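You operate a simulated robot arm through the tools that you are given. There is no shell and no other tool. Be economical: measure what you need, move in short steps, check, and stop when the job is done.

You are at the controls of a simulated two-armed robot. One attempt, no reset.

Task
Press the yellow reset button three times. Put the clear reel on the clipped papers. Put the black reel with the latest date on top of the brown carton on the black table. Take the orange reel that expires first and leave it on the green tray on the brown table. Switch the cooler switch off. Fetch the black plug from the top of the orange bench and set it on the low shelf of the small grey table. Take the yellow plug and put it on the brown table. Turn the t knob to 4. Fetch the pink bag and set it on the third level from the top of the grey shelf. Lift the cool box lid open. Any order will do. Set down upright: pink bag.

The check looks at the end state, three seconds after you hand in, the way a careful person would. Anything else that was tipped, shoved, dropped, spilled or broken makes it a failure. A push-on lid holds only when it is set on centred and level and pressed home; a screw cap is set on level and turned clockwise until tight.

Robot
Two 7-joint arms with fingered hands on one trunk, on a base that drives. Base frame: it is fixed to the floor where the robot stands at the start and does not move with it; the origin is under the middle of the robot, x ahead of it, y to its left, z up; the surface under the hand at the start is at about z = 800. Units: mm, rad, N and s.
The left shoulder is at the start at [21, 214, 1394], the right one opposite. With the tool pointing down near the work surface each hand reaches from about 100 to 500 mm from the robot's upright axis, wherever it stands, measured 20 degrees to its own side. Places, roughly: black plug (3x2x3 cm) [1600, -2300, 800]; black reel [500, -1750, 1000]; brown carton [3250, -2000, 750]; brown table [3400, -100, 800]; clear reel [500, -250, 1000]; clipped papers [-1750, -3750, 750]; cool box lid [700, -2300, 900]; cooler switch [600, -2400, 800]; green tray [3500, -500, 750]; low shelf of the small grey table [600, -2300, 300]; orange reel [500, -1500, 1000]; pink bag (13x5x8 cm) [-400, -7200, 800]; t knob [400, -3400, 900]; third level of the grey shelf [2400, -7400, 900]; yellow plug (3x2x3 cm) [1700, -2400, 800]; yellow reset button [500, 0, 900]. Payload 3.3 kg a hand.
The tool frame of a hand sits at the grasp point between the pads (the TCP): z along the fingers, y along the line on which they close. The tips reach 26 mm beyond it. Largest opening 132 mm; the body of the gripper starts 73 mm behind the TCP. The gripper is a hand of 2 fingers: y runs from the thumb to the fingers, the wrist lies at [0, 0, -224] in the tool frame.
Orientation is told as [roll, pitch, yaw] about the base's x, y, z axes, in that order, counted from this pose: with the fingers straight down and closing along the base's y, the tool's x points along the base's -x, its y along +y and its z along -z.

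Tools
- The arms move only by the tool jog_arm. It takes "left_commands", "right_commands" or both (then of equal length, played together; a hand with none holds still); each is a list of rows, each a list of 2 entries, a list of its own where there are three numbers: the shift along the base's x, y, z in units of 200 mm (1.0 is 200 mm), then the turn, a rotation vector about the base's x, y, z in units of 45 degrees (1.0 is 45 degrees). In form: [[[dx, dy, dz], [ax, ay, az]], ...]. A call has 1 to 20 rows; each row is the pose to reach, as a shift and turn from the pose commanded when the call began. A call with a number of a shift or a turn outside -1 to 1 is refused whole. Rows are played at 5 a second. More than 50 mm and 0.15 rad between two rows, and nothing of the call is played. Where a pose cannot be reached the arm comes as near as it can. A force on the tool above 40 N (or 10 N above the force at the start of the call, whichever is more), or a blocked arm, ends the call early, and 0.2 s more pass. In this call time passes only in rows, and 0.2 s behind the last. It gives the time, the measured TCP pose, the force on the tool (base axes), the opening and the grip force at its end, in the units of the frame above (readings bear some noise), with the torque about the TCP (base axes, N m) and any sound that the robot's microphone picked up, and new pictures: "pictures" is both (left out), scene, wrist or none (wrist: the cameras of the hands that moved).
- Cameras (640 x 400 px; columns grow to the right, rows downward): "scene" is now at [84.5, -14.3, 1541.8]; the picture's right is [-0.19, -0.98, 0.00], its down [-0.78, 0.15, -0.61] and it looks along [0.60, -0.12, -0.79] (base axes); focal length 277 px, centre (320, 200). "left" rides on the left gripper at [-66, -3, -99] in its tool frame; the picture's right is [0.04, -1.00, 0.00], its down [0.83, 0.03, -0.55] and it looks along [0.55, 0.02, 0.83] (tool axes); focal length 261 px, centre (320, 200). "right" rides on the right gripper at [66, -3, -99] in its tool frame; the picture's right is [0.04, 1.00, 0.00], its down [-0.83, 0.03, -0.55] and it looks along [-0.55, 0.02, 0.83] (tool axes); focal length 261 px, centre (320, 200). There is no depth. A picture from a camera that has moved, and an enlarged one, comes with that camera's place and axes in the base frame and with its lens.
- lift_body(by): slides the trunk up (or, below 0, down) by that many mm; the arms and the scene camera ride with it, the base frame stays. It gives what a move gives, with no picture.
- roll_base(legs): drives the robot by 1 to 6 legs, each [ahead, left, turn to the left] in mm, mm and rad, along the robot's own axes; the way and the turn of a leg run together, so that a leg with both is an arc; at most 1500 mm and 3.142 rad a leg. The arms and the cameras ride along, it lands a little off, and it stops where it bumps. It gives what a move gives, and a new picture of the scene camera.
- move_fingers(finger1, thumb_bend, hand): sets how far each is bent, from 0 (flat) to 1 (curled in); at 0.3 the hand is open as for a grip, at 0.7 the pads meet at the TCP. One left out holds its place. A second passes; each finger stops where it meets its share of the squeeze, and holds until it gets a number again. It is the only way to open and close the hand. It gives what a move gives, with no picture; readings hold the bend of each and the force on the fingers (four entries, about 0 where the hand has none), thumb and palm.
- head_to(pan, tilt): turns the head with the scene camera to pan (to the left, within 1.501 rad either way) and tilt (down, from -0.506 to 1.204), counted from straight ahead of the robot. It gives what a move gives, and a new picture of the scene camera.
- enlarge(camera, box): a new picture of the part [left, top, right, bottom] of that camera's present view, enlarged. The clock stands still meanwhile.
- hand_in(): hands the job in; it is judged then, once.

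Go step by step. Nothing tells you exact positions but the pictures and the camera data: compare them with the known pose of the tool, close in by small moves and look again before you grip or let go. The budget is 483 turns and 360 pictures, counting those below and the enlarged ones. Unless the task says otherwise, let go and move clear before handing in, and close with one line.

The tools are called after "Emit:" by a JSON object that holds its "api" and its "payload". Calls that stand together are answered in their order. jog_arm: Moves the arms, as the interface text tells. Its arguments: {"type":"object","properties":{"left_commands":{"type":"array"},"right_commands":{"type":"array"},"pictures":{"type":"string","enum":["both","scene","wrist","none"]}},"required":[]} The other tools are called the same way: lift_body (by) slides the trunk up or down; move_fingers (finger1, thumb_bend, hand) moves the fingers one by one; roll_base (legs) drives the base; head_to (pan, tilt) turns the head that bears the scene camera; enlarge (camera, box) takes an enlarged picture of a part of a camera's view; hand_in () hands the job in.

At the start:

```text
time: 0.0
left_eef_pos: [331.9, 98.3, 1275.6]
left_orientation: [0.002, 0.001, 0.0]
left_wrist_force: [0.7, -0.7, 0.2]
left_ft_torque: [-0.01, -0.05, 0.01]
left_finger_gap: 132.0
left_grip_force: 0.1
left_shape: jaw
left_bend: [0.3, 0.3]
left_finger forces: [0.1, 0.0, 0.0, 0.0, 0.0, 0.0]
right_eef_pos: [369.5, -238.4, 1231.8]
right_orientation: [0.0, 0.0, -0.001]
right_wrist_force: [0.2, 0.2, 0.2]
right_ft_torque: [0.01, 0.01, -0.01]
right_finger_gap: 131.7
right_grip_force: 0.0
right_shape: jaw
right_bend: [0.3, 0.3]
right_finger forces: [0.1, 0.1, 0.0, 0.0, 0.1, 0.0]
trunk travel left (down, up): [-675.0, 86.0]
robot x, y, heading: [-1.5, -0.3, -0.001]
head pan, tilt: [-0.194, 0.911]
```

scene: 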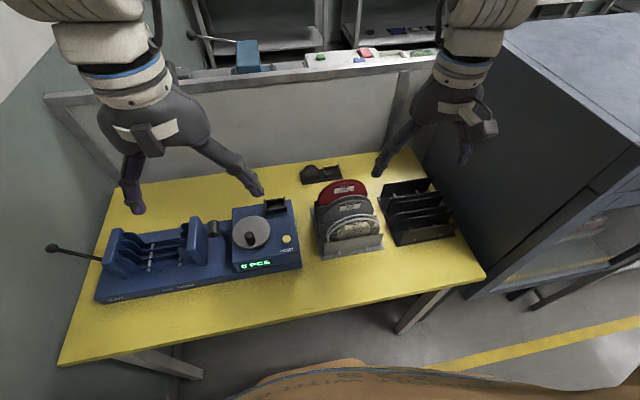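
right: 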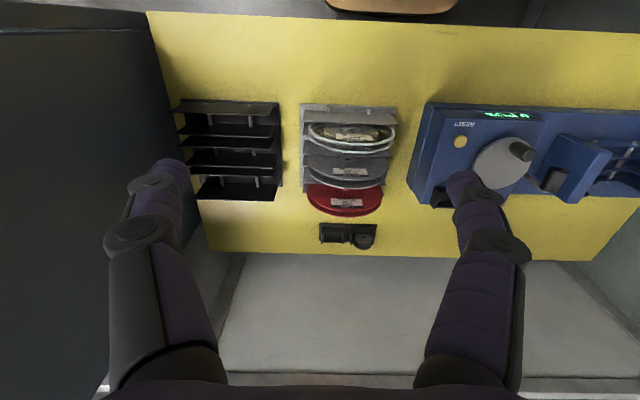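
left: 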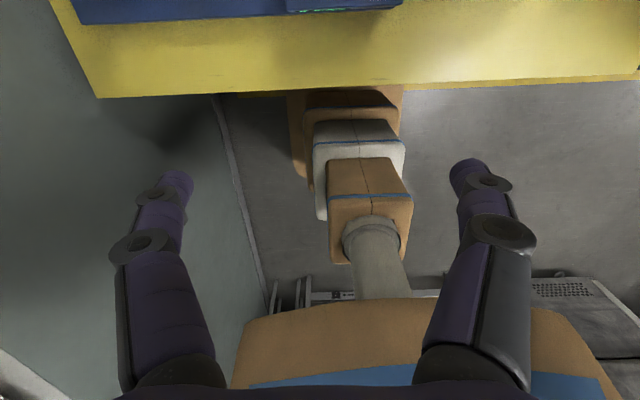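

I see a yellow bench with a blue counting machine, its small yellow reset button, and a grey rack holding reels. I'll enlarge the view to measure positions.

Emit:
{"api": "enlarge", "payload": {"camera": "scene", "box": [200, 150, 480, 325]}}

Emit:
{"api": "enlarge", "payload": {"camera": "right", "box": [270, 80, 550, 255]}}

```text
2.29 times, centred on (340, 238) of scene
camera zoom: at [84.5, -14.3, 1541.8], right [-0.19, -0.98, 0.0], down [-0.78, 0.15, -0.61], along [0.6, -0.12, -0.79], focal length 634 px, centre (274, 114)
```

zoom: 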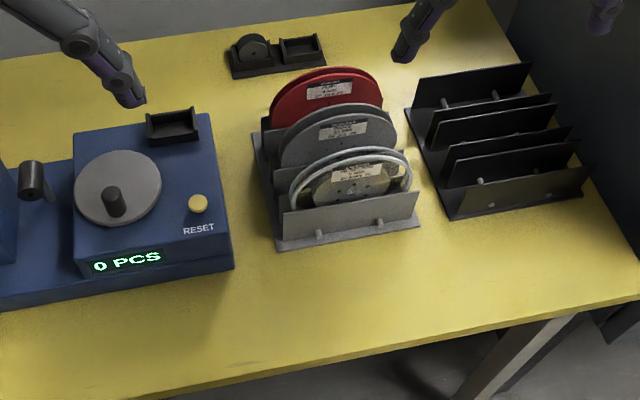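

```text
2.29 times, centred on (410, 168) of right
camera zoom: at [304.2, -240.6, 1332.1], right [-0.04, 1.0, 0.0], down [0.83, 0.03, 0.55], along [0.55, 0.02, -0.83], focal length 596 px, centre (114, 274)
```

zoom: 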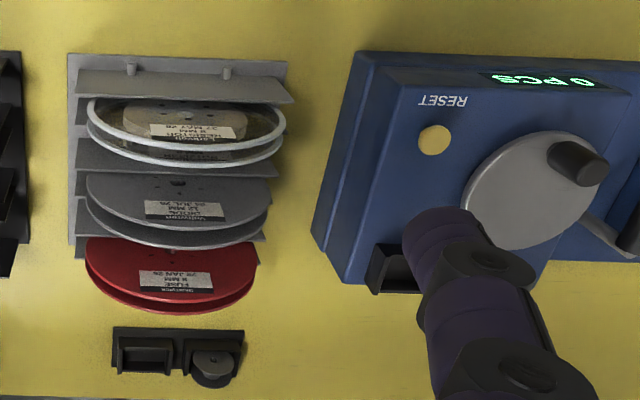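

The reset button works out at about (451, -1, 916). I'll close the left fingers and bring that hand above it.

Emit:
{"api": "move_fingers", "payload": {"hand": "left", "finger1": 0.7, "thumb_bend": 0.7}}

Emit:
{"api": "jog_arm", "payload": {"left_commands": [[[0.1, -0.083, -0.163], [0, 0, 0]], [[0.2, -0.165, -0.327], [0, 0, 0]], [[0.3, -0.248, -0.49], [0, 0, 0]], [[0.4, -0.33, -0.653], [0, 0, 0]], [[0.5, -0.413, -0.82], [0, 0, 0]], [[0.595, -0.495, -0.98], [0, 0, 0]]], "pictures": "both"}}

```text
time: 1.0
left_eef_pos: [332.2, 97.1, 1274.8]
left_orientation: [0.001, 0.0, -0.001]
left_wrist_force: [-0.4, -1.5, -0.4]
left_ft_torque: [-0.01, -0.06, -0.01]
left_finger_gap: 2.3
left_grip_force: 0.1
left_shape: fingers
left_bend: [0.7, 0.7]
left_finger forces: [0.0, 0.1, 0.1, 0.0, 0.0, 0.0]
right_eef_pos: [368.7, -237.7, 1233.9]
right_orientation: [0.0, 0.001, 0.0]
right_wrist_force: [0.0, 0.2, 0.2]
right_ft_torque: [0.0, -0.05, 0.03]
right_finger_gap: 131.9
right_grip_force: 0.2
right_shape: jaw
right_bend: [0.3, 0.3]
right_finger forces: [0.1, 0.0, 0.0, 0.0, 0.0, 0.1]
trunk travel left (down, up): [-675.0, 86.0]
robot x, y, heading: [4.0, 0.3, 0.003]
head pan, tilt: [-0.194, 0.911]
```

```text
time: 2.6
left_eef_pos: [459.5, 28.0, 1102.5]
left_orientation: [-0.024, -0.003, 0.066]
left_wrist_force: [0.3, 0.4, 0.2]
left_ft_torque: [0.05, 0.0, 0.0]
left_finger_gap: 2.0
left_grip_force: 0.1
left_shape: fingers
left_bend: [0.7, 0.7]
left_finger forces: [0.1, 0.0, 0.0, 0.0, 0.0, 0.0]
left hand out of reach, approached as far as the arm can: row 6
right_eef_pos: [369.7, -238.7, 1234.2]
right_orientation: [0.002, 0.002, 0.001]
right_wrist_force: [-0.4, -0.6, 0.2]
right_ft_torque: [-0.02, -0.03, 0.0]
right_finger_gap: 132.0
right_grip_force: 0.1
right_shape: jaw
right_bend: [0.3, 0.3]
right_finger forces: [0.0, 0.0, 0.0, 0.1, 0.0, 0.0]
trunk travel left (down, up): [-675.0, 86.0]
robot x, y, heading: [2.8, -1.3, 0.002]
head pan, tilt: [-0.194, 0.911]
stopped in row 6 (left hand): the arm was blocked; the commanded pose is now the measured one
camera scene: at [84.0, -14.8, 1541.8], right [-0.19, -0.98, 0.0], down [-0.78, 0.15, -0.61], along [0.6, -0.12, -0.79], focal length 277 px, centre (320, 200)
camera left: at [524.5, 32.1, 1202.9], right [0.02, -1.0, 0.02], down [-0.84, -0.01, 0.55], along [-0.55, -0.03, -0.84], focal length 261 px, centre (320, 200)
```

scene: 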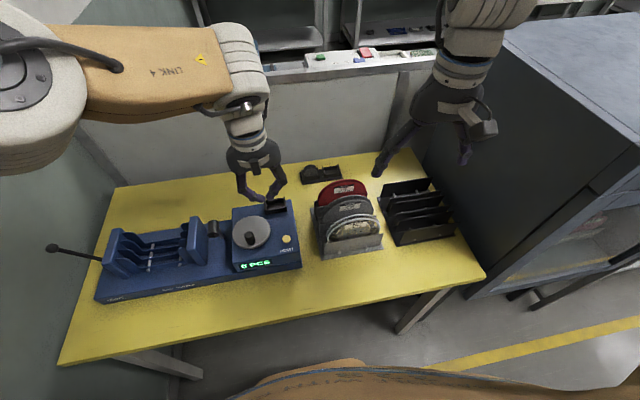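
left: 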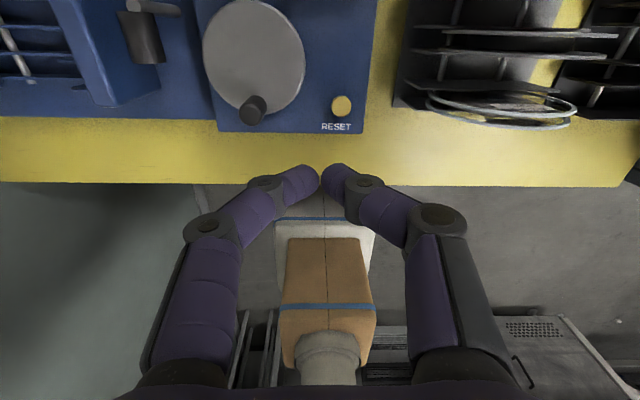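

The left hand can't reach that far inwards, so I'll roll the base 130 mm to the right.

Emit:
{"api": "roll_base", "payload": {"legs": [[0, -130, 0]]}}

```text
time: 3.9
left_eef_pos: [460.4, -102.9, 1103.6]
left_orientation: [-0.022, -0.004, 0.064]
left_wrist_force: [-0.7, 0.2, 0.2]
left_ft_torque: [0.01, 0.02, 0.03]
left_finger_gap: 2.2
left_grip_force: 0.1
left_shape: fingers
left_bend: [0.7, 0.7]
left_finger forces: [0.0, 0.0, 0.1, 0.0, 0.0, 0.0]
right_eef_pos: [369.9, -369.6, 1233.4]
right_orientation: [0.002, 0.0, 0.0]
right_wrist_force: [0.3, 0.3, 0.2]
right_ft_torque: [0.01, -0.01, -0.01]
right_finger_gap: 131.7
right_grip_force: 0.1
right_shape: jaw
right_bend: [0.3, 0.3]
right_finger forces: [0.0, 0.0, 0.0, 0.0, 0.1, 0.0]
trunk travel left (down, up): [-675.0, 86.0]
robot x, y, heading: [-0.1, -128.8, -0.006]
head pan, tilt: [-0.194, 0.911]
camera scene: at [84.5, -145.1, 1541.8], right [-0.19, -0.98, 0.0], down [-0.78, 0.15, -0.61], along [0.6, -0.12, -0.79], focal length 277 px, centre (320, 200)
```

scene: 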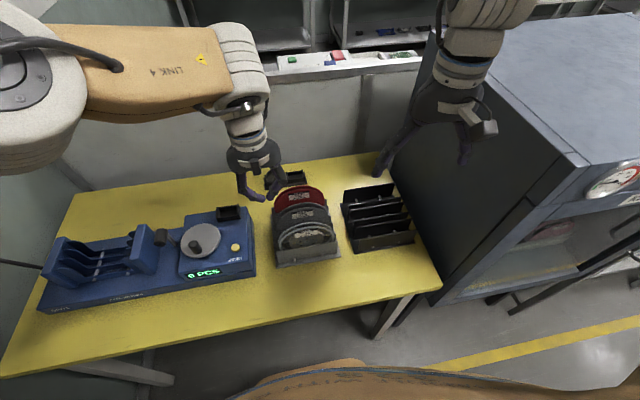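

Now move the left hand back over the button and look.

Emit:
{"api": "jog_arm", "payload": {"left_commands": [[[-0.01, 0.125, -0.1], [0.01, 0, -0.02]], [[-0.02, 0.25, -0.25], [0.02, 0, -0.04]], [[-0.035, 0.4, -0.42], [0.025, 0, -0.06]], [[-0.045, 0.51, -0.6], [0.03, 0, -0.08]]], "pictures": "both"}}

```text
time: 4.9
left_eef_pos: [450.5, 0.5, 985.2]
left_orientation: [0.001, -0.006, 0.0]
left_wrist_force: [0.2, -0.5, 1.1]
left_ft_torque: [0.0, 0.0, 0.0]
left_finger_gap: 2.1
left_grip_force: 0.0
left_shape: fingers
left_bend: [0.7, 0.7]
left_finger forces: [0.0, 0.1, 0.1, 0.0, 0.0, 0.0]
right_eef_pos: [369.9, -367.3, 1234.0]
right_orientation: [-0.001, -0.001, 0.001]
right_wrist_force: [-0.7, 1.1, 0.2]
right_ft_torque: [0.0, 0.03, 0.05]
right_finger_gap: 131.7
right_grip_force: 0.0
right_shape: jaw
right_bend: [0.3, 0.3]
right_finger forces: [0.0, 0.0, 0.0, 0.1, 0.0, 0.1]
trunk travel left (down, up): [-675.0, 86.0]
robot x, y, heading: [0.5, -129.5, -0.002]
head pan, tilt: [-0.194, 0.911]
camera scene: at [84.9, -143.8, 1541.7], right [-0.19, -0.98, 0.0], down [-0.78, 0.15, -0.61], along [0.6, -0.12, -0.79], focal length 277 px, centre (320, 200)
camera left: at [517.1, -2.3, 1083.7], right [-0.04, -1.0, 0.0], down [-0.84, 0.03, 0.55], along [-0.55, 0.02, -0.84], focal length 261 px, centre (320, 200)
```

scene: 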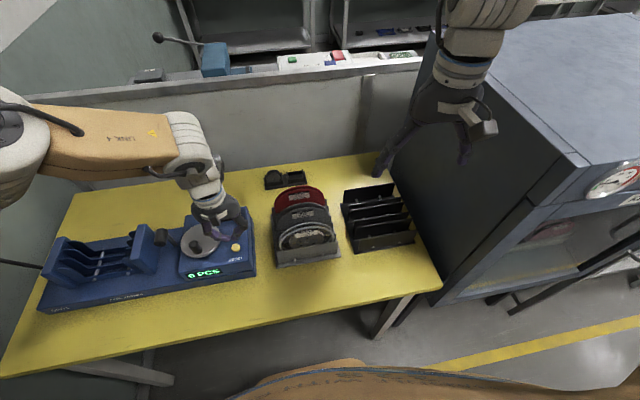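
left: 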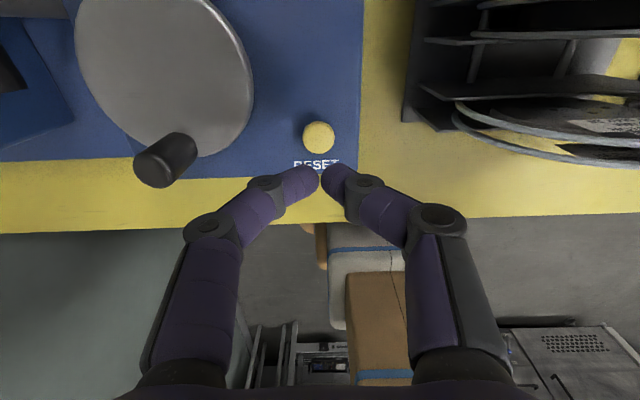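

The button sits just under the fingertips. I'll come down slowly, expecting contact with the tool at about z=942.

Emit:
{"api": "jog_arm", "payload": {"left_commands": [[[0.02, 0.005, -0.1], [0, 0, 0]], [[0.025, 0.005, -0.17], [0, 0, 0]], [[0.025, 0.005, -0.2], [0, 0, 0]], [[0.025, 0.005, -0.22], [0, 0, 0]], [[0.025, 0.005, -0.23], [0, 0, 0]]], "pictures": "wrist"}}

```text
time: 6.1
left_eef_pos: [455.8, 1.2, 937.1]
left_orientation: [0.002, -0.006, 0.002]
left_wrist_force: [0.4, 0.0, 2.4]
left_ft_torque: [-0.03, -0.03, 0.03]
left_finger_gap: 1.5
left_grip_force: 1.0
left_shape: fingers
left_bend: [0.7, 0.7]
left_finger forces: [1.2, 0.0, 0.0, 0.0, 1.0, 0.0]
right_eef_pos: [370.5, -367.5, 1233.8]
right_orientation: [0.0, 0.0, 0.0]
right_wrist_force: [-0.6, 0.6, 0.2]
right_ft_torque: [0.0, 0.02, 0.02]
right_finger_gap: 131.8
right_grip_force: 0.0
right_shape: jaw
right_bend: [0.3, 0.3]
right_finger forces: [0.1, 0.1, 0.0, 0.0, 0.0, 0.0]
trunk travel left (down, up): [-675.0, 86.0]
robot x, y, heading: [-0.3, -131.3, 0.001]
head pan, tilt: [-0.194, 0.911]
heard: click
camera left: at [520.7, -0.8, 1037.1], right [-0.04, -1.0, 0.0], down [-0.84, 0.03, 0.55], along [-0.55, 0.02, -0.84], focal length 261 px, centre (320, 200)
```

left: 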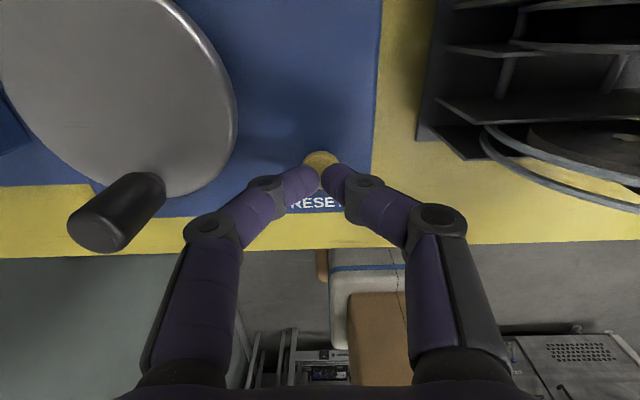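

One click. Now I'll release, press once more and release, counting clicks as I go.

Emit:
{"api": "jog_arm", "payload": {"left_commands": [[[0, 0, 0.05], [0, 0, 0]], [[0, 0, 0.1], [0, 0, 0]], [[0, 0, 0.1], [0, 0, 0]]], "pictures": "none"}}

Emit:
{"api": "jog_arm", "payload": {"left_commands": [[[0, 0, -0.04], [0, 0, 0]], [[0, 0, -0.07], [0, 0, 0]], [[0, 0, -0.09], [0, 0, 0]], [[0, 0, -0.1], [0, 0, 0]]], "pictures": "none"}}

Emit:
{"api": "jog_arm", "payload": {"left_commands": [[[0, 0, 0.05], [0, 0, 0]], [[0, 0, 0.1], [0, 0, 0]], [[0, 0, 0.1], [0, 0, 0]]], "pictures": "none"}}

```text
time: 6.9
left_eef_pos: [456.1, 2.7, 957.7]
left_orientation: [0.0, -0.005, 0.002]
left_wrist_force: [0.5, 0.0, -0.3]
left_ft_torque: [-0.02, 0.01, -0.03]
left_finger_gap: 1.5
left_grip_force: 0.1
left_shape: fingers
left_bend: [0.7, 0.7]
left_finger forces: [0.0, 0.0, 0.1, 0.0, 0.0, 0.0]
right_eef_pos: [369.9, -367.7, 1231.6]
right_orientation: [0.0, -0.001, 0.001]
right_wrist_force: [-0.2, -0.1, -0.6]
right_ft_torque: [0.02, -0.01, -0.01]
right_finger_gap: 131.9
right_grip_force: 0.1
right_shape: jaw
right_bend: [0.3, 0.3]
right_finger forces: [0.0, 0.0, 0.0, 0.0, 0.0, 0.0]
trunk travel left (down, up): [-675.0, 86.0]
robot x, y, heading: [-1.5, -128.6, 0.001]
head pan, tilt: [-0.194, 0.911]
```

```text
time: 7.9
left_eef_pos: [456.0, 2.3, 938.6]
left_orientation: [0.002, -0.004, 0.001]
left_wrist_force: [1.3, -0.4, 0.7]
left_ft_torque: [-0.05, -0.02, -0.02]
left_finger_gap: 1.4
left_grip_force: 1.1
left_shape: fingers
left_bend: [0.7, 0.7]
left_finger forces: [1.6, 0.0, 0.0, 0.1, 0.7, 0.0]
right_eef_pos: [370.1, -369.4, 1233.9]
right_orientation: [-0.001, 0.001, 0.0]
right_wrist_force: [0.2, -0.3, -0.6]
right_ft_torque: [0.0, 0.0, 0.0]
right_finger_gap: 131.8
right_grip_force: 0.0
right_shape: jaw
right_bend: [0.3, 0.3]
right_finger forces: [0.0, 0.1, 0.0, 0.0, 0.0, 0.1]
trunk travel left (down, up): [-675.0, 86.0]
robot x, y, heading: [0.2, -129.4, 0.005]
head pan, tilt: [-0.194, 0.911]
heard: click
```

```text
time: 8.7
left_eef_pos: [455.3, 1.6, 958.2]
left_orientation: [0.001, -0.003, 0.001]
left_wrist_force: [0.0, -0.8, -0.6]
left_ft_torque: [-0.02, 0.0, 0.01]
left_finger_gap: 1.4
left_grip_force: 0.0
left_shape: fingers
left_bend: [0.7, 0.7]
left_finger forces: [0.0, 0.0, 0.1, 0.0, 0.0, 0.1]
right_eef_pos: [369.5, -368.0, 1233.5]
right_orientation: [0.0, 0.001, 0.0]
right_wrist_force: [-0.1, -0.1, -0.2]
right_ft_torque: [-0.01, -0.04, -0.01]
right_finger_gap: 131.5
right_grip_force: 0.0
right_shape: jaw
right_bend: [0.3, 0.3]
right_finger forces: [0.0, 0.0, 0.1, 0.0, 0.0, 0.1]
trunk travel left (down, up): [-675.0, 86.0]
robot x, y, heading: [2.0, -133.2, 0.002]
head pan, tilt: [-0.194, 0.911]
```

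Two clicks so far. Now the third press, and then I'll lift well clear.

Emit:
{"api": "jog_arm", "payload": {"left_commands": [[[0, 0, -0.04], [0, 0, 0]], [[0, 0, -0.07], [0, 0, 0]], [[0, 0, -0.09], [0, 0, 0]], [[0, 0, -0.1], [0, 0, 0]]], "pictures": "none"}}

Emit:
{"api": "jog_arm", "payload": {"left_commands": [[[0, 0, 0.05], [0, 0, 0]], [[0, 0, 0.2], [0, 0, 0]], [[0, 0, 0.4], [0, 0, 0]], [[-0.1, 0.05, 0.6], [0, 0, 0]], [[-0.25, 0.1, 0.75], [0, 0, 0]], [[-0.4, 0.2, 0.9], [0, 0, 0]]], "pictures": "scene"}}

```text
time: 9.7
left_eef_pos: [456.7, 1.4, 936.7]
left_orientation: [0.001, -0.006, 0.0]
left_wrist_force: [-0.8, -0.3, 2.3]
left_ft_torque: [0.04, 0.01, 0.03]
left_finger_gap: 1.6
left_grip_force: 1.3
left_shape: fingers
left_bend: [0.7, 0.7]
left_finger forces: [2.0, 0.0, 0.1, 0.1, 0.0, 0.0]
right_eef_pos: [369.0, -368.2, 1232.7]
right_orientation: [0.0, 0.0, 0.001]
right_wrist_force: [-0.1, 0.1, -0.6]
right_ft_torque: [0.0, 0.0, -0.01]
right_finger_gap: 131.7
right_grip_force: 0.1
right_shape: jaw
right_bend: [0.3, 0.3]
right_finger forces: [0.0, 0.0, 0.1, 0.0, 0.0, 0.1]
trunk travel left (down, up): [-675.0, 86.0]
robot x, y, heading: [0.9, -129.0, -0.001]
head pan, tilt: [-0.194, 0.911]
heard: click
```

```text
time: 11.1
left_eef_pos: [372.1, 42.9, 1117.7]
left_orientation: [0.003, -0.008, 0.002]
left_wrist_force: [0.3, -0.4, -0.7]
left_ft_torque: [-0.04, 0.01, -0.02]
left_finger_gap: 1.7
left_grip_force: 0.2
left_shape: fingers
left_bend: [0.7, 0.7]
left_finger forces: [0.0, 0.0, 0.0, 0.0, 0.0, 0.0]
right_eef_pos: [367.7, -367.2, 1234.2]
right_orientation: [0.0, -0.004, 0.0]
right_wrist_force: [-0.7, 0.0, -0.1]
right_ft_torque: [-0.03, -0.02, -0.02]
right_finger_gap: 132.2
right_grip_force: 0.1
right_shape: jaw
right_bend: [0.3, 0.3]
right_finger forces: [0.0, 0.1, 0.0, 0.1, 0.0, 0.0]
trunk travel left (down, up): [-675.0, 86.0]
robot x, y, heading: [-2.8, -129.5, 0.002]
head pan, tilt: [-0.194, 0.911]
camera scene: at [83.3, -142.7, 1541.9], right [-0.19, -0.98, 0.0], down [-0.78, 0.15, -0.61], along [0.6, -0.12, -0.79], focal length 277 px, centre (320, 200)
```

scene: 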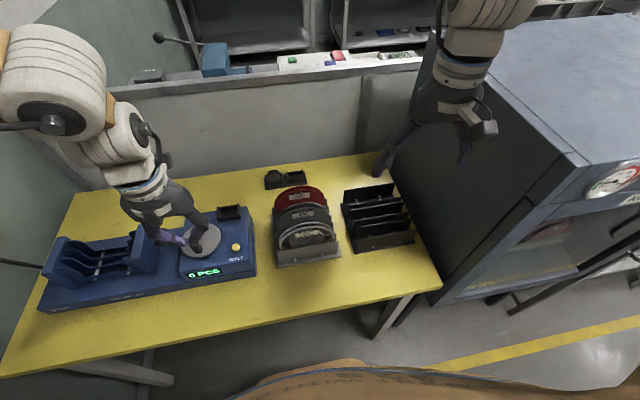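

Three clicks, so the reset is done. The clear reel's rim top is around (465, -181, 942). I'll roll the base left a bit so the right arm reaches it, then start yawing the right hand.

Emit:
{"api": "roll_base", "payload": {"legs": [[0, 100, 0]]}}

Emit:
{"api": "jog_arm", "payload": {"right_commands": [[[0, 0, 0], [0, 0, 0.18]], [[0, 0, 0], [0, 0, 0.36]], [[0, 0, 0], [0, 0, 0.54]], [[0, 0, 0], [0, 0, 0.72]], [[0, 0, 0], [0, 0, 0.9]], [[0, 0, 0], [0, 0, 1.0]]], "pictures": "none"}}

Emit:
{"api": "jog_arm", "payload": {"right_commands": [[[0.04, 0.04, -0.05], [0, 0, 0.18]], [[0.08, 0.08, -0.1], [0, 0, 0.36]], [[0.16, 0.16, -0.15], [0, 0, 0.54]], [[0.25, 0.23, -0.2], [0, 0, 0.72]], [[0.35, 0.3, -0.25], [0, 0, 0.9]], [[0.42, 0.36, -0.3], [0, 0, 1.0]]], "pictures": "both"}}

```text
time: 12.2
left_eef_pos: [373.5, 145.1, 1116.7]
left_orientation: [0.001, -0.005, 0.004]
left_wrist_force: [0.3, 0.5, -0.3]
left_ft_torque: [-0.01, 0.0, 0.02]
left_finger_gap: 1.8
left_grip_force: 0.1
left_shape: fingers
left_bend: [0.7, 0.7]
left_finger forces: [0.0, 0.0, 0.1, 0.1, 0.1, 0.0]
right_eef_pos: [370.1, -265.3, 1234.0]
right_orientation: [0.0, -0.001, 0.0]
right_wrist_force: [-0.2, 0.3, -0.4]
right_ft_torque: [-0.06, 0.01, -0.02]
right_finger_gap: 131.9
right_grip_force: 0.2
right_shape: jaw
right_bend: [0.3, 0.3]
right_finger forces: [0.0, 0.1, 0.0, 0.0, 0.0, 0.1]
trunk travel left (down, up): [-675.0, 86.0]
robot x, y, heading: [-5.6, -29.7, 0.001]
head pan, tilt: [-0.194, 0.911]
camera scene: at [84.7, -42.1, 1541.8], right [-0.19, -0.98, 0.0], down [-0.78, 0.15, -0.61], along [0.6, -0.12, -0.79], focal length 277 px, centre (320, 200)
```

scene: 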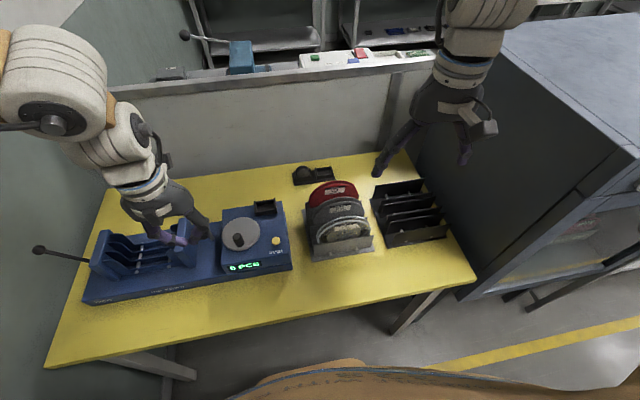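

```text
time: 13.6
left_eef_pos: [373.8, 143.3, 1118.6]
left_orientation: [0.002, -0.005, 0.005]
left_wrist_force: [0.2, 0.1, -0.3]
left_ft_torque: [0.05, -0.01, 0.01]
left_finger_gap: 1.8
left_grip_force: 0.0
left_shape: fingers
left_bend: [0.7, 0.7]
left_finger forces: [0.0, 0.0, 0.1, 0.0, 0.0, 0.1]
right_eef_pos: [370.2, -266.1, 1232.4]
right_orientation: [0.002, 0.0, 0.789]
right_wrist_force: [-0.1, -0.3, 0.4]
right_ft_torque: [0.0, 0.04, 0.02]
right_finger_gap: 132.1
right_grip_force: 0.0
right_shape: jaw
right_bend: [0.3, 0.3]
right_finger forces: [0.1, 0.0, 0.0, 0.0, 0.0, 0.0]
trunk travel left (down, up): [-675.0, 86.0]
robot x, y, heading: [0.3, -32.1, 0.002]
head pan, tilt: [-0.194, 0.911]
```

```text
time: 15.0
left_eef_pos: [373.8, 143.3, 1116.7]
left_orientation: [0.003, -0.005, 0.004]
left_wrist_force: [-0.1, -0.8, -0.1]
left_ft_torque: [-0.02, 0.0, -0.01]
left_finger_gap: 1.6
left_grip_force: 0.1
left_shape: fingers
left_bend: [0.7, 0.7]
left_finger forces: [0.0, 0.0, 0.0, 0.1, 0.1, 0.1]
right_eef_pos: [453.7, -193.4, 1171.6]
right_orientation: [0.002, 0.001, 1.572]
right_wrist_force: [1.0, 0.2, -0.6]
right_ft_torque: [-0.02, 0.01, -0.02]
right_finger_gap: 132.0
right_grip_force: 0.1
right_shape: jaw
right_bend: [0.3, 0.3]
right_finger forces: [0.1, 0.0, 0.0, 0.1, 0.0, 0.1]
trunk travel left (down, up): [-675.0, 86.0]
robot x, y, heading: [1.9, -30.4, -0.001]
head pan, tilt: [-0.194, 0.911]
camera scene: at [85.0, -42.4, 1541.7], right [-0.19, -0.98, 0.0], down [-0.78, 0.15, -0.61], along [0.6, -0.12, -0.79], focal length 277 px, centre (320, 200)
camera right: at [457.0, -258.4, 1271.3], right [-1.0, -0.04, 0.0], down [-0.04, 0.83, 0.55], along [-0.03, 0.55, -0.83], focal length 261 px, centre (320, 200)
```

scene: 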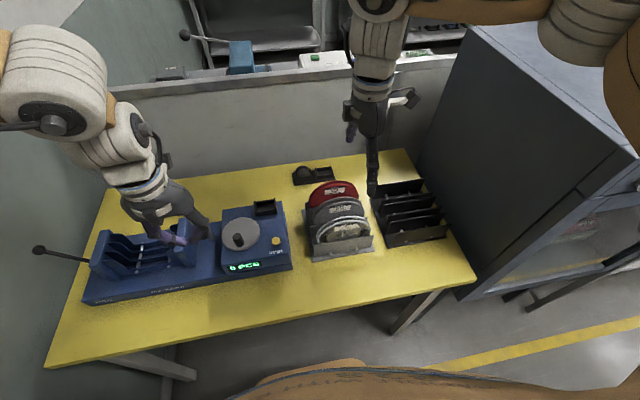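
right: 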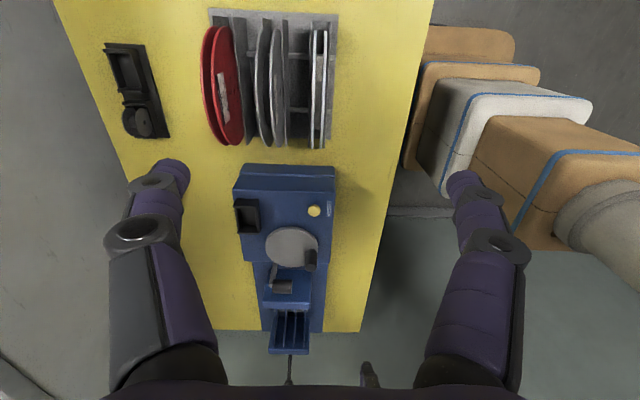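

Now I have an edge-on view of the reels; I'll enlarge it for measurement.

Emit:
{"api": "enlarge", "payload": {"camera": "right", "box": [190, 0, 350, 160]}}

Emit:
{"api": "enlarge", "payload": {"camera": "scene", "box": [290, 170, 390, 270]}}

```text
2.50 times, centred on (270, 80) of right
camera zoom: at [457.0, -258.4, 1271.3], right [-1.0, -0.04, 0.0], down [-0.04, 0.83, 0.55], along [-0.03, 0.55, -0.83], focal length 652 px, centre (445, 500)
```

zoom: 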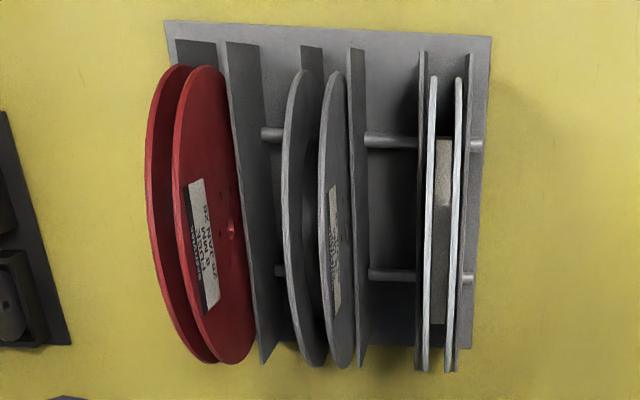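

```text
4.00 times, centred on (340, 220) of scene
camera zoom: at [85.0, -42.4, 1541.7], right [-0.19, -0.98, 0.0], down [-0.78, 0.15, -0.61], along [0.6, -0.12, -0.79], focal length 1110 px, centre (240, 120)
```

zoom: 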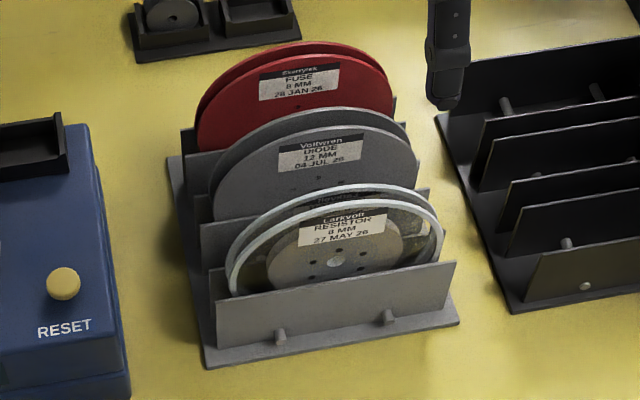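

The reel's centre plane is at about x=455, y=-177, and its top is near 942, well above the dividers at about 876. I'll narrow the fingers and descend to just above it.

Emit:
{"api": "move_fingers", "payload": {"hand": "right", "finger1": 0.57, "thumb_bend": 0.57}}

Emit:
{"api": "jog_arm", "payload": {"right_commands": [[[0, 0.02, -0.2], [0, 0, 0]], [[0, 0.04, -0.4], [0, 0, 0]], [[0, 0.06, -0.6], [0, 0, 0]], [[0, 0.075, -0.75], [0, 0, 0]], [[0.005, 0.075, -0.87], [0, 0, 0]]], "pictures": "both"}}

```text
time: 16.0
left_eef_pos: [374.3, 143.4, 1116.5]
left_orientation: [0.002, -0.005, 0.004]
left_wrist_force: [0.5, -0.5, -1.0]
left_ft_torque: [0.01, 0.0, 0.0]
left_finger_gap: 1.6
left_grip_force: 0.2
left_shape: fingers
left_bend: [0.7, 0.7]
left_finger forces: [0.1, 0.0, 0.0, 0.1, 0.0, 0.1]
right_eef_pos: [453.2, -194.9, 1173.0]
right_orientation: [-0.001, -0.002, 1.575]
right_wrist_force: [0.5, 0.6, 0.2]
right_ft_torque: [0.02, -0.01, -0.01]
right_finger_gap: 46.6
right_grip_force: 0.1
right_shape: fingers
right_bend: [0.56, 0.56]
right_finger forces: [0.0, 0.0, 0.1, 0.0, 0.0, 0.0]
trunk travel left (down, up): [-675.0, 86.0]
robot x, y, heading: [0.1, -28.2, -0.0]
head pan, tilt: [-0.194, 0.911]
```

```text
time: 17.2
left_eef_pos: [372.2, 143.8, 1117.6]
left_orientation: [0.002, -0.004, 0.004]
left_wrist_force: [0.0, 1.1, 0.1]
left_ft_torque: [0.01, -0.03, 0.04]
left_finger_gap: 1.6
left_grip_force: 0.0
left_shape: fingers
left_bend: [0.7, 0.7]
left_finger forces: [0.0, 0.0, 0.1, 0.0, 0.1, 0.1]
right_eef_pos: [456.0, -180.6, 999.4]
right_orientation: [0.0, -0.001, 1.573]
right_wrist_force: [0.4, 0.9, -0.5]
right_ft_torque: [0.02, -0.02, 0.03]
right_finger_gap: 46.8
right_grip_force: 0.1
right_shape: fingers
right_bend: [0.56, 0.56]
right_finger forces: [0.0, 0.0, 0.1, 0.0, 0.0, 0.0]
trunk travel left (down, up): [-675.0, 86.0]
robot x, y, heading: [-3.7, -27.4, -0.001]
head pan, tilt: [-0.194, 0.911]
camera scene: at [84.8, -43.0, 1541.8], right [-0.19, -0.98, 0.0], down [-0.78, 0.15, -0.61], along [0.6, -0.12, -0.79], focal length 277 px, centre (320, 200)
camera right: at [459.2, -245.8, 1098.3], right [-1.0, -0.04, 0.0], down [-0.04, 0.83, 0.55], along [-0.02, 0.55, -0.83], focal length 261 px, centre (320, 200)
```

scene: 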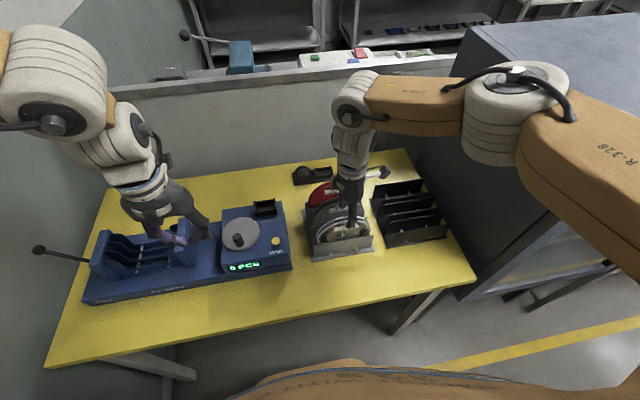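
right: 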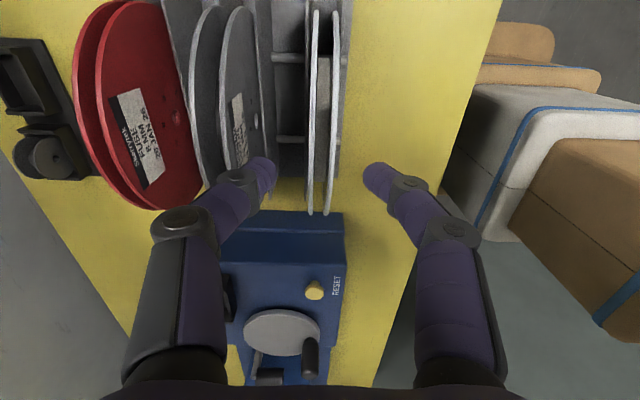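

The reel lies centred between the fingers. I'll narrow them slightly and descend around the rim.

Emit:
{"api": "move_fingers", "payload": {"hand": "right", "finger1": 0.59, "thumb_bend": 0.59}}

Emit:
{"api": "jog_arm", "payload": {"right_commands": [[[0, 0, -0.1], [0, 0, 0]], [[0, 0, -0.2], [0, 0, 0]], [[0, 0, -0.28], [0, 0, 0]], [[0, 0, -0.34], [0, 0, 0]], [[0, 0, -0.37], [0, 0, 0]]], "pictures": "wrist"}}

```text
time: 18.2
left_eef_pos: [373.8, 144.0, 1116.8]
left_orientation: [0.004, -0.004, 0.004]
left_wrist_force: [0.9, 0.2, 0.0]
left_ft_torque: [0.0, -0.02, -0.05]
left_finger_gap: 1.6
left_grip_force: 0.1
left_shape: fingers
left_bend: [0.7, 0.7]
left_finger forces: [0.1, 0.0, 0.0, 0.0, 0.0, 0.1]
right_eef_pos: [455.9, -180.8, 999.4]
right_orientation: [0.0, 0.001, 1.573]
right_wrist_force: [-0.9, 0.3, -0.2]
right_ft_torque: [-0.03, -0.03, 0.01]
right_finger_gap: 36.9
right_grip_force: 0.1
right_shape: fingers
right_bend: [0.59, 0.59]
right_finger forces: [0.0, 0.1, 0.1, 0.0, 0.0, 0.1]
trunk travel left (down, up): [-675.0, 86.0]
robot x, y, heading: [3.4, -33.0, -0.001]
head pan, tilt: [-0.194, 0.911]
```

```text
time: 19.4
left_eef_pos: [373.5, 143.0, 1117.4]
left_orientation: [0.002, -0.005, 0.004]
left_wrist_force: [-0.5, 0.5, 0.1]
left_ft_torque: [-0.03, -0.02, 0.0]
left_finger_gap: 1.6
left_grip_force: 0.1
left_shape: fingers
left_bend: [0.7, 0.7]
left_finger forces: [0.0, 0.1, 0.0, 0.1, 0.0, 0.0]
right_eef_pos: [455.8, -178.7, 923.3]
right_orientation: [0.001, -0.001, 1.572]
right_wrist_force: [-0.3, 0.6, -0.2]
right_ft_torque: [0.0, 0.01, 0.02]
right_finger_gap: 36.6
right_grip_force: 0.5
right_shape: fingers
right_bend: [0.59, 0.59]
right_finger forces: [0.1, 0.0, 0.0, 0.0, 0.2, 0.1]
trunk travel left (down, up): [-675.0, 86.0]
robot x, y, heading: [-0.5, -30.2, 0.003]
head pan, tilt: [-0.194, 0.911]
camera right: at [458.7, -245.0, 1023.5], right [-1.0, -0.04, 0.0], down [-0.03, 0.83, 0.55], along [-0.02, 0.55, -0.83], focal length 261 px, centre (320, 200)
```

right: 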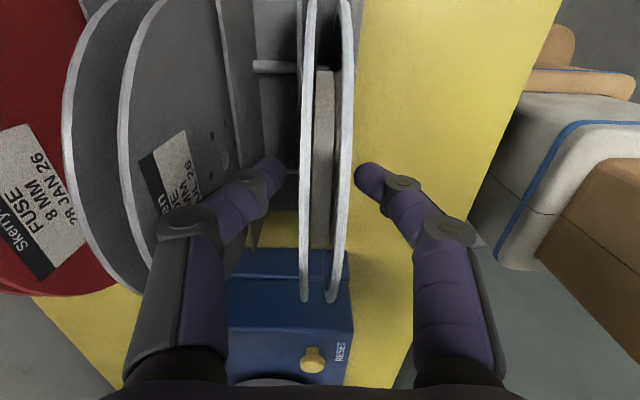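

Both fingers straddle the rim, so I'll close and lift slightly to check the hold.

Emit:
{"api": "move_fingers", "payload": {"hand": "right", "finger1": 0.7, "thumb_bend": 0.7}}

Emit:
{"api": "jog_arm", "payload": {"right_commands": [[[0, 0, 0.05], [0, 0, 0]], [[0, 0, 0.12], [0, 0, 0]], [[0, 0, 0.2], [0, 0, 0]]], "pictures": "wrist"}}

```text
time: 20.4
left_eef_pos: [373.8, 143.7, 1119.0]
left_orientation: [0.002, -0.006, 0.004]
left_wrist_force: [-0.5, 0.4, 0.1]
left_ft_torque: [0.0, -0.01, -0.01]
left_finger_gap: 1.8
left_grip_force: 0.0
left_shape: fingers
left_bend: [0.7, 0.7]
left_finger forces: [0.1, 0.0, 0.0, 0.0, 0.0, 0.0]
right_eef_pos: [455.6, -179.3, 924.9]
right_orientation: [0.003, 0.001, 1.573]
right_wrist_force: [0.2, -0.1, 0.0]
right_ft_torque: [0.0, 0.01, -0.01]
right_finger_gap: 12.7
right_grip_force: 3.0
right_shape: fingers
right_bend: [0.66, 0.68]
right_finger forces: [3.4, 0.1, 0.0, 0.1, 3.4, 0.0]
trunk travel left (down, up): [-675.0, 86.0]
robot x, y, heading: [4.7, -27.0, 0.0]
head pan, tilt: [-0.194, 0.911]
```

```text
time: 21.2
left_eef_pos: [374.2, 144.2, 1117.5]
left_orientation: [0.002, -0.006, 0.003]
left_wrist_force: [0.8, 0.4, -1.3]
left_ft_torque: [0.01, -0.01, 0.02]
left_finger_gap: 1.5
left_grip_force: 0.1
left_shape: fingers
left_bend: [0.7, 0.7]
left_finger forces: [0.0, 0.0, 0.0, 0.0, 0.0, 0.1]
right_eef_pos: [457.2, -178.6, 965.3]
right_orientation: [0.0, 0.0, 1.572]
right_wrist_force: [0.0, 0.0, -1.1]
right_ft_torque: [0.03, 0.03, -0.03]
right_finger_gap: 12.9
right_grip_force: 3.0
right_shape: fingers
right_bend: [0.66, 0.68]
right_finger forces: [3.4, 0.1, 0.0, 0.1, 3.4, 0.1]
trunk travel left (down, up): [-675.0, 86.0]
robot x, y, heading: [3.8, -31.3, 0.002]
head pan, tilt: [-0.194, 0.911]
camera right: at [459.1, -245.1, 1063.9], right [-1.0, -0.04, 0.0], down [-0.03, 0.83, 0.55], along [-0.02, 0.55, -0.83], focal length 261 px, centre (320, 200)
```

right: 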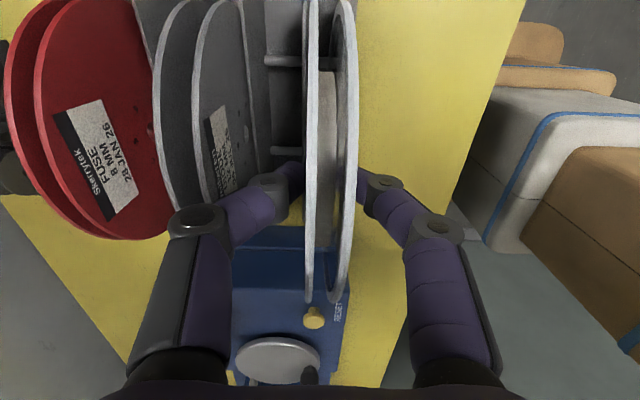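

It's held with 3 N and moves with the hand. I'll try a firmer squeeze and lift it clear of the rack.

Emit:
{"api": "move_fingers", "payload": {"hand": "right", "finger1": 0.9, "thumb_bend": 0.9}}

Emit:
{"api": "jog_arm", "payload": {"right_commands": [[[0, 0, 0.2], [0, 0, 0]], [[0, 0, 0.4], [0, 0, 0]], [[-0.05, 0, 0.6], [0, 0, 0]], [[-0.2, -0.05, 0.75], [0, 0, 0]], [[-0.4, -0.1, 0.8], [0, 0, 0]], [[-0.6, -0.15, 0.8], [0, 0, 0]]], "pictures": "both"}}

```text
time: 22.2
left_eef_pos: [373.9, 143.6, 1117.6]
left_orientation: [0.0, -0.004, 0.004]
left_wrist_force: [-0.3, -1.0, 0.2]
left_ft_torque: [0.0, 0.03, -0.03]
left_finger_gap: 2.0
left_grip_force: 0.1
left_shape: fingers
left_bend: [0.7, 0.7]
left_finger forces: [0.0, 0.1, 0.0, 0.0, 0.0, 0.1]
right_eef_pos: [455.9, -179.9, 965.3]
right_orientation: [0.001, -0.001, 1.573]
right_wrist_force: [0.2, -0.2, -1.0]
right_ft_torque: [0.01, 0.09, -0.01]
right_finger_gap: 9.9
right_grip_force: 24.2
right_shape: fingers
right_bend: [0.74, 0.76]
right_finger forces: [24.8, 0.0, 0.1, 0.0, 23.4, 0.1]
trunk travel left (down, up): [-675.0, 86.0]
robot x, y, heading: [-2.3, -27.1, 0.002]
head pan, tilt: [-0.194, 0.911]
```

```text
time: 23.6
left_eef_pos: [372.6, 142.9, 1117.6]
left_orientation: [0.002, -0.005, 0.005]
left_wrist_force: [-0.6, 0.6, 0.0]
left_ft_torque: [0.01, 0.02, -0.01]
left_finger_gap: 1.8
left_grip_force: 0.0
left_shape: fingers
left_bend: [0.7, 0.7]
left_finger forces: [0.0, 0.0, 0.0, 0.0, 0.1, 0.0]
right_eef_pos: [336.9, -212.5, 1124.7]
right_orientation: [0.001, -0.003, 1.569]
right_wrist_force: [0.2, 0.0, -1.4]
right_ft_torque: [0.02, -0.02, -0.01]
right_finger_gap: 9.7
right_grip_force: 25.9
right_shape: fingers
right_bend: [0.74, 0.79]
right_finger forces: [25.5, 0.0, 0.1, 0.1, 25.2, 0.0]
trunk travel left (down, up): [-675.0, 86.0]
robot x, y, heading: [-2.1, -28.5, -0.001]
head pan, tilt: [-0.194, 0.911]
camera scene: at [83.7, -43.8, 1541.8], right [-0.19, -0.98, 0.0], down [-0.78, 0.15, -0.61], along [0.6, -0.12, -0.79], focal length 277 px, centre (320, 200)
camera right: at [338.6, -276.9, 1222.7], right [-1.0, -0.04, 0.0], down [-0.03, 0.83, 0.55], along [-0.02, 0.55, -0.83], focal length 261 px, centre (320, 200)
```

scene: 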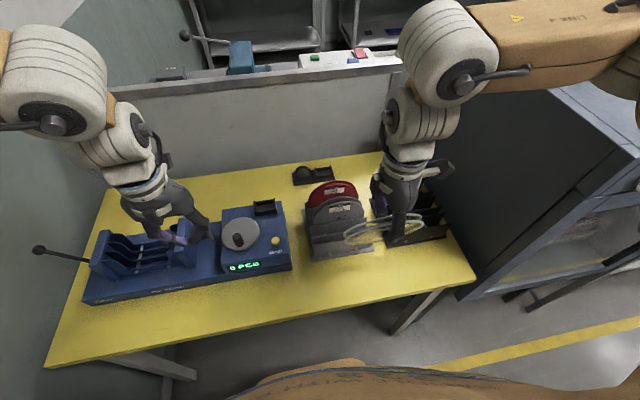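
right: 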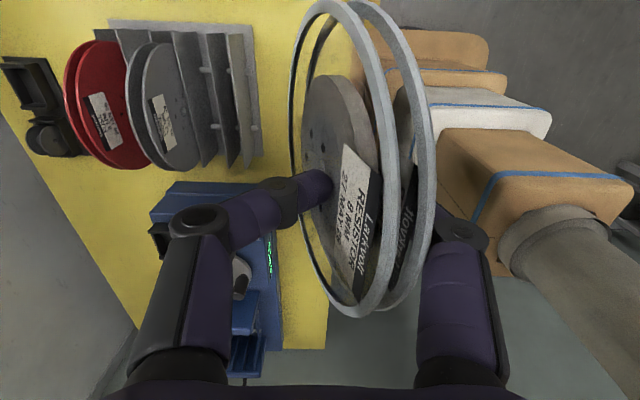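

The reel seems to have tilted in the grip after the harder squeeze. I'll look closer.

Emit:
{"api": "enlarge", "payload": {"camera": "scene", "box": [330, 130, 470, 270]}}

Emit:
{"api": "enlarge", "payload": {"camera": "right", "box": [220, 80, 500, 360]}}

```text
2.86 times, centred on (400, 200) of scene
camera zoom: at [83.7, -43.8, 1541.8], right [-0.19, -0.98, 0.0], down [-0.78, 0.15, -0.61], along [0.6, -0.12, -0.79], focal length 793 px, centre (91, 200)
```

zoom: 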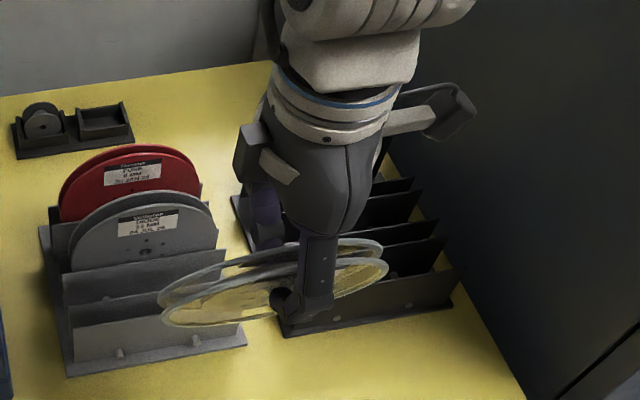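

```text
1.43 times, centred on (360, 220) of right
camera zoom: at [338.6, -276.9, 1222.7], right [-1.0, -0.04, 0.0], down [-0.03, 0.83, 0.55], along [-0.02, 0.55, -0.83], focal length 372 px, centre (263, 171)
```

zoom: 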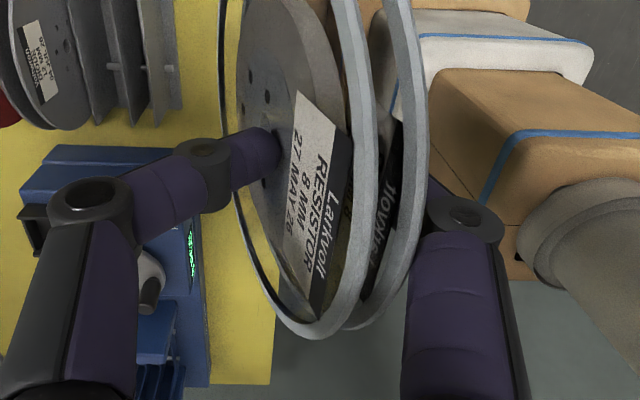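

The reel is tilted about the y axis but still gripped firmly. I'll ease the squeeze a little and check whether it creeps.

Emit:
{"api": "move_fingers", "payload": {"hand": "right", "finger1": 0.8, "thumb_bend": 0.8}}

Emit:
{"api": "jog_arm", "payload": {"right_commands": [[[0, 0, 0.02], [0, 0, 0]], [[0, 0, 0.02], [0, 0, 0]], [[0, 0, 0.02], [0, 0, 0]], [[0, 0, 0.02], [0, 0, 0]]], "pictures": "wrist"}}

```text
time: 24.6
left_eef_pos: [372.9, 143.1, 1117.3]
left_orientation: [0.003, -0.005, 0.003]
left_wrist_force: [-0.1, 0.3, 0.4]
left_ft_torque: [0.0, 0.0, -0.02]
left_finger_gap: 1.6
left_grip_force: 0.1
left_shape: fingers
left_bend: [0.7, 0.7]
left_finger forces: [0.1, 0.1, 0.0, 0.1, 0.0, 0.0]
right_eef_pos: [337.1, -211.0, 1123.5]
right_orientation: [0.003, -0.001, 1.571]
right_wrist_force: [-0.5, 0.1, -1.4]
right_ft_torque: [-0.03, -0.01, -0.05]
right_finger_gap: 10.6
right_grip_force: 15.5
right_shape: fingers
right_bend: [0.73, 0.75]
right_finger forces: [15.4, 0.0, 0.1, 0.0, 15.3, 0.1]
trunk travel left (down, up): [-675.0, 86.0]
robot x, y, heading: [0.1, -27.1, -0.003]
head pan, tilt: [-0.194, 0.911]
```

```text
time: 25.6
left_eef_pos: [372.8, 143.4, 1117.3]
left_orientation: [0.001, -0.005, 0.004]
left_wrist_force: [0.0, 0.2, -0.1]
left_ft_torque: [0.0, -0.02, 0.0]
left_finger_gap: 1.7
left_grip_force: 0.1
left_shape: fingers
left_bend: [0.7, 0.7]
left_finger forces: [0.1, 0.0, 0.0, 0.0, 0.0, 0.0]
right_eef_pos: [337.2, -210.1, 1128.2]
right_orientation: [0.001, 0.0, 1.572]
right_wrist_force: [-0.9, -0.2, -0.7]
right_ft_torque: [-0.03, 0.0, -0.03]
right_finger_gap: 10.1
right_grip_force: 15.8
right_shape: fingers
right_bend: [0.73, 0.75]
right_finger forces: [15.5, 0.0, 0.0, 0.0, 15.3, 0.1]
trunk travel left (down, up): [-675.0, 86.0]
robot x, y, heading: [-1.5, -31.5, 0.001]
head pan, tilt: [-0.194, 0.911]
camera right: at [338.8, -275.4, 1227.1], right [-1.0, -0.04, 0.0], down [-0.03, 0.83, 0.55], along [-0.02, 0.55, -0.83], focal length 261 px, centre (320, 200)
```

right: 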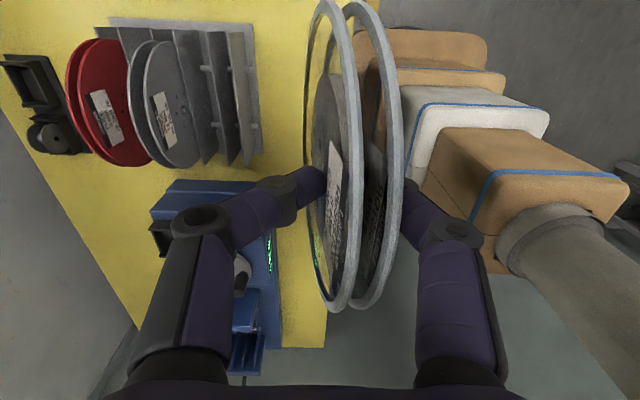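

Easing the squeeze straightened it, so the tilt just follows the finger bend. I'll go to 0.75.

Emit:
{"api": "move_fingers", "payload": {"hand": "right", "finger1": 0.75, "thumb_bend": 0.75}}

Emit:
{"api": "jog_arm", "payload": {"right_commands": [[[0, 0, 0.04], [0, 0, 0]], [[0, 0, 0.08], [0, 0, 0]]], "pictures": "wrist"}}

Emit:
{"api": "head_to", "payload": {"pan": -1.2, "tilt": 0.45}}

```text
time: 26.6
left_eef_pos: [373.2, 143.9, 1117.9]
left_orientation: [0.003, -0.004, 0.003]
left_wrist_force: [-0.3, -0.2, 0.8]
left_ft_torque: [0.03, -0.01, -0.01]
left_finger_gap: 1.7
left_grip_force: 0.1
left_shape: fingers
left_bend: [0.7, 0.7]
left_finger forces: [0.0, 0.0, 0.0, 0.0, 0.1, 0.0]
right_eef_pos: [335.8, -211.0, 1127.9]
right_orientation: [0.002, 0.0, 1.571]
right_wrist_force: [0.0, -0.2, -1.3]
right_ft_torque: [0.04, 0.0, -0.02]
right_finger_gap: 11.1
right_grip_force: 8.9
right_shape: fingers
right_bend: [0.71, 0.71]
right_finger forces: [9.5, 0.1, 0.0, 0.0, 9.4, 0.1]
trunk travel left (down, up): [-675.0, 86.0]
robot x, y, heading: [3.8, -28.7, 0.006]
head pan, tilt: [-0.194, 0.911]
```

```text
time: 27.2
left_eef_pos: [372.8, 143.6, 1117.3]
left_orientation: [0.003, -0.006, 0.004]
left_wrist_force: [0.2, 0.8, 0.6]
left_ft_torque: [-0.04, -0.01, 0.02]
left_finger_gap: 1.5
left_grip_force: 0.0
left_shape: fingers
left_bend: [0.7, 0.7]
left_finger forces: [0.0, 0.0, 0.1, 0.0, 0.1, 0.0]
right_eef_pos: [335.5, -210.5, 1144.4]
right_orientation: [0.0, -0.001, 1.573]
right_wrist_force: [0.6, 0.4, -1.2]
right_ft_torque: [-0.01, -0.02, -0.01]
right_finger_gap: 11.3
right_grip_force: 9.9
right_shape: fingers
right_bend: [0.71, 0.71]
right_finger forces: [9.6, 0.0, 0.0, 0.1, 9.4, 0.0]
trunk travel left (down, up): [-675.0, 86.0]
robot x, y, heading: [0.9, -32.0, 0.005]
head pan, tilt: [-0.194, 0.911]
camera right: at [338.4, -275.4, 1243.0], right [-1.0, -0.04, 0.0], down [-0.03, 0.83, 0.55], along [-0.02, 0.55, -0.83], focal length 261 px, centre (320, 200)
```

right: 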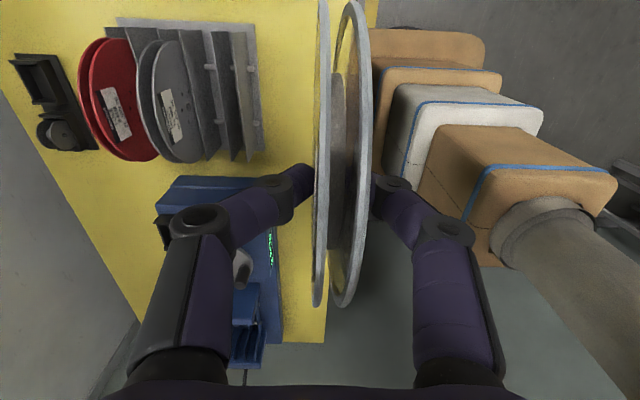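

```text
time: 28.5
left_eef_pos: [374.7, 143.4, 1116.3]
left_orientation: [0.003, -0.005, 0.004]
left_wrist_force: [0.2, 1.2, -0.6]
left_ft_torque: [0.0, -0.04, 0.0]
left_finger_gap: 1.6
left_grip_force: 0.1
left_shape: fingers
left_bend: [0.7, 0.7]
left_finger forces: [0.0, 0.1, 0.1, 0.0, 0.0, 0.0]
right_eef_pos: [335.3, -209.7, 1142.5]
right_orientation: [0.001, 0.0, 1.573]
right_wrist_force: [-0.1, -0.4, -0.8]
right_ft_torque: [-0.01, 0.0, 0.02]
right_finger_gap: 11.2
right_grip_force: 9.3
right_shape: fingers
right_bend: [0.71, 0.71]
right_finger forces: [9.5, 0.1, 0.0, 0.0, 9.4, 0.1]
trunk travel left (down, up): [-675.0, 86.0]
robot x, y, heading: [-2.8, -31.3, -0.001]
head pan, tilt: [-1.201, 0.45]
camera scene: at [44.5, -114.4, 1580.9], right [-0.93, -0.36, 0.0], down [-0.16, 0.41, -0.9], along [0.33, -0.84, -0.44], focal length 277 px, centre (320, 200)
```

scene: 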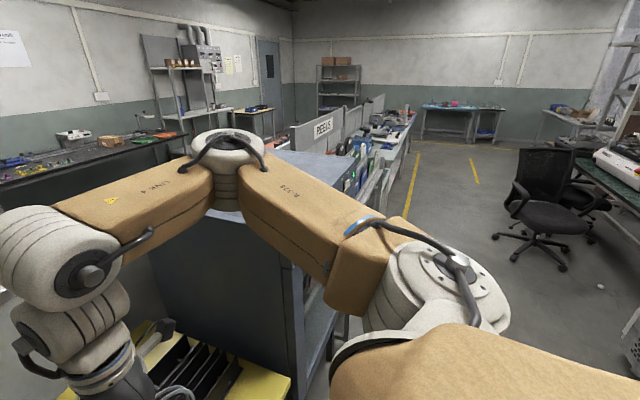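

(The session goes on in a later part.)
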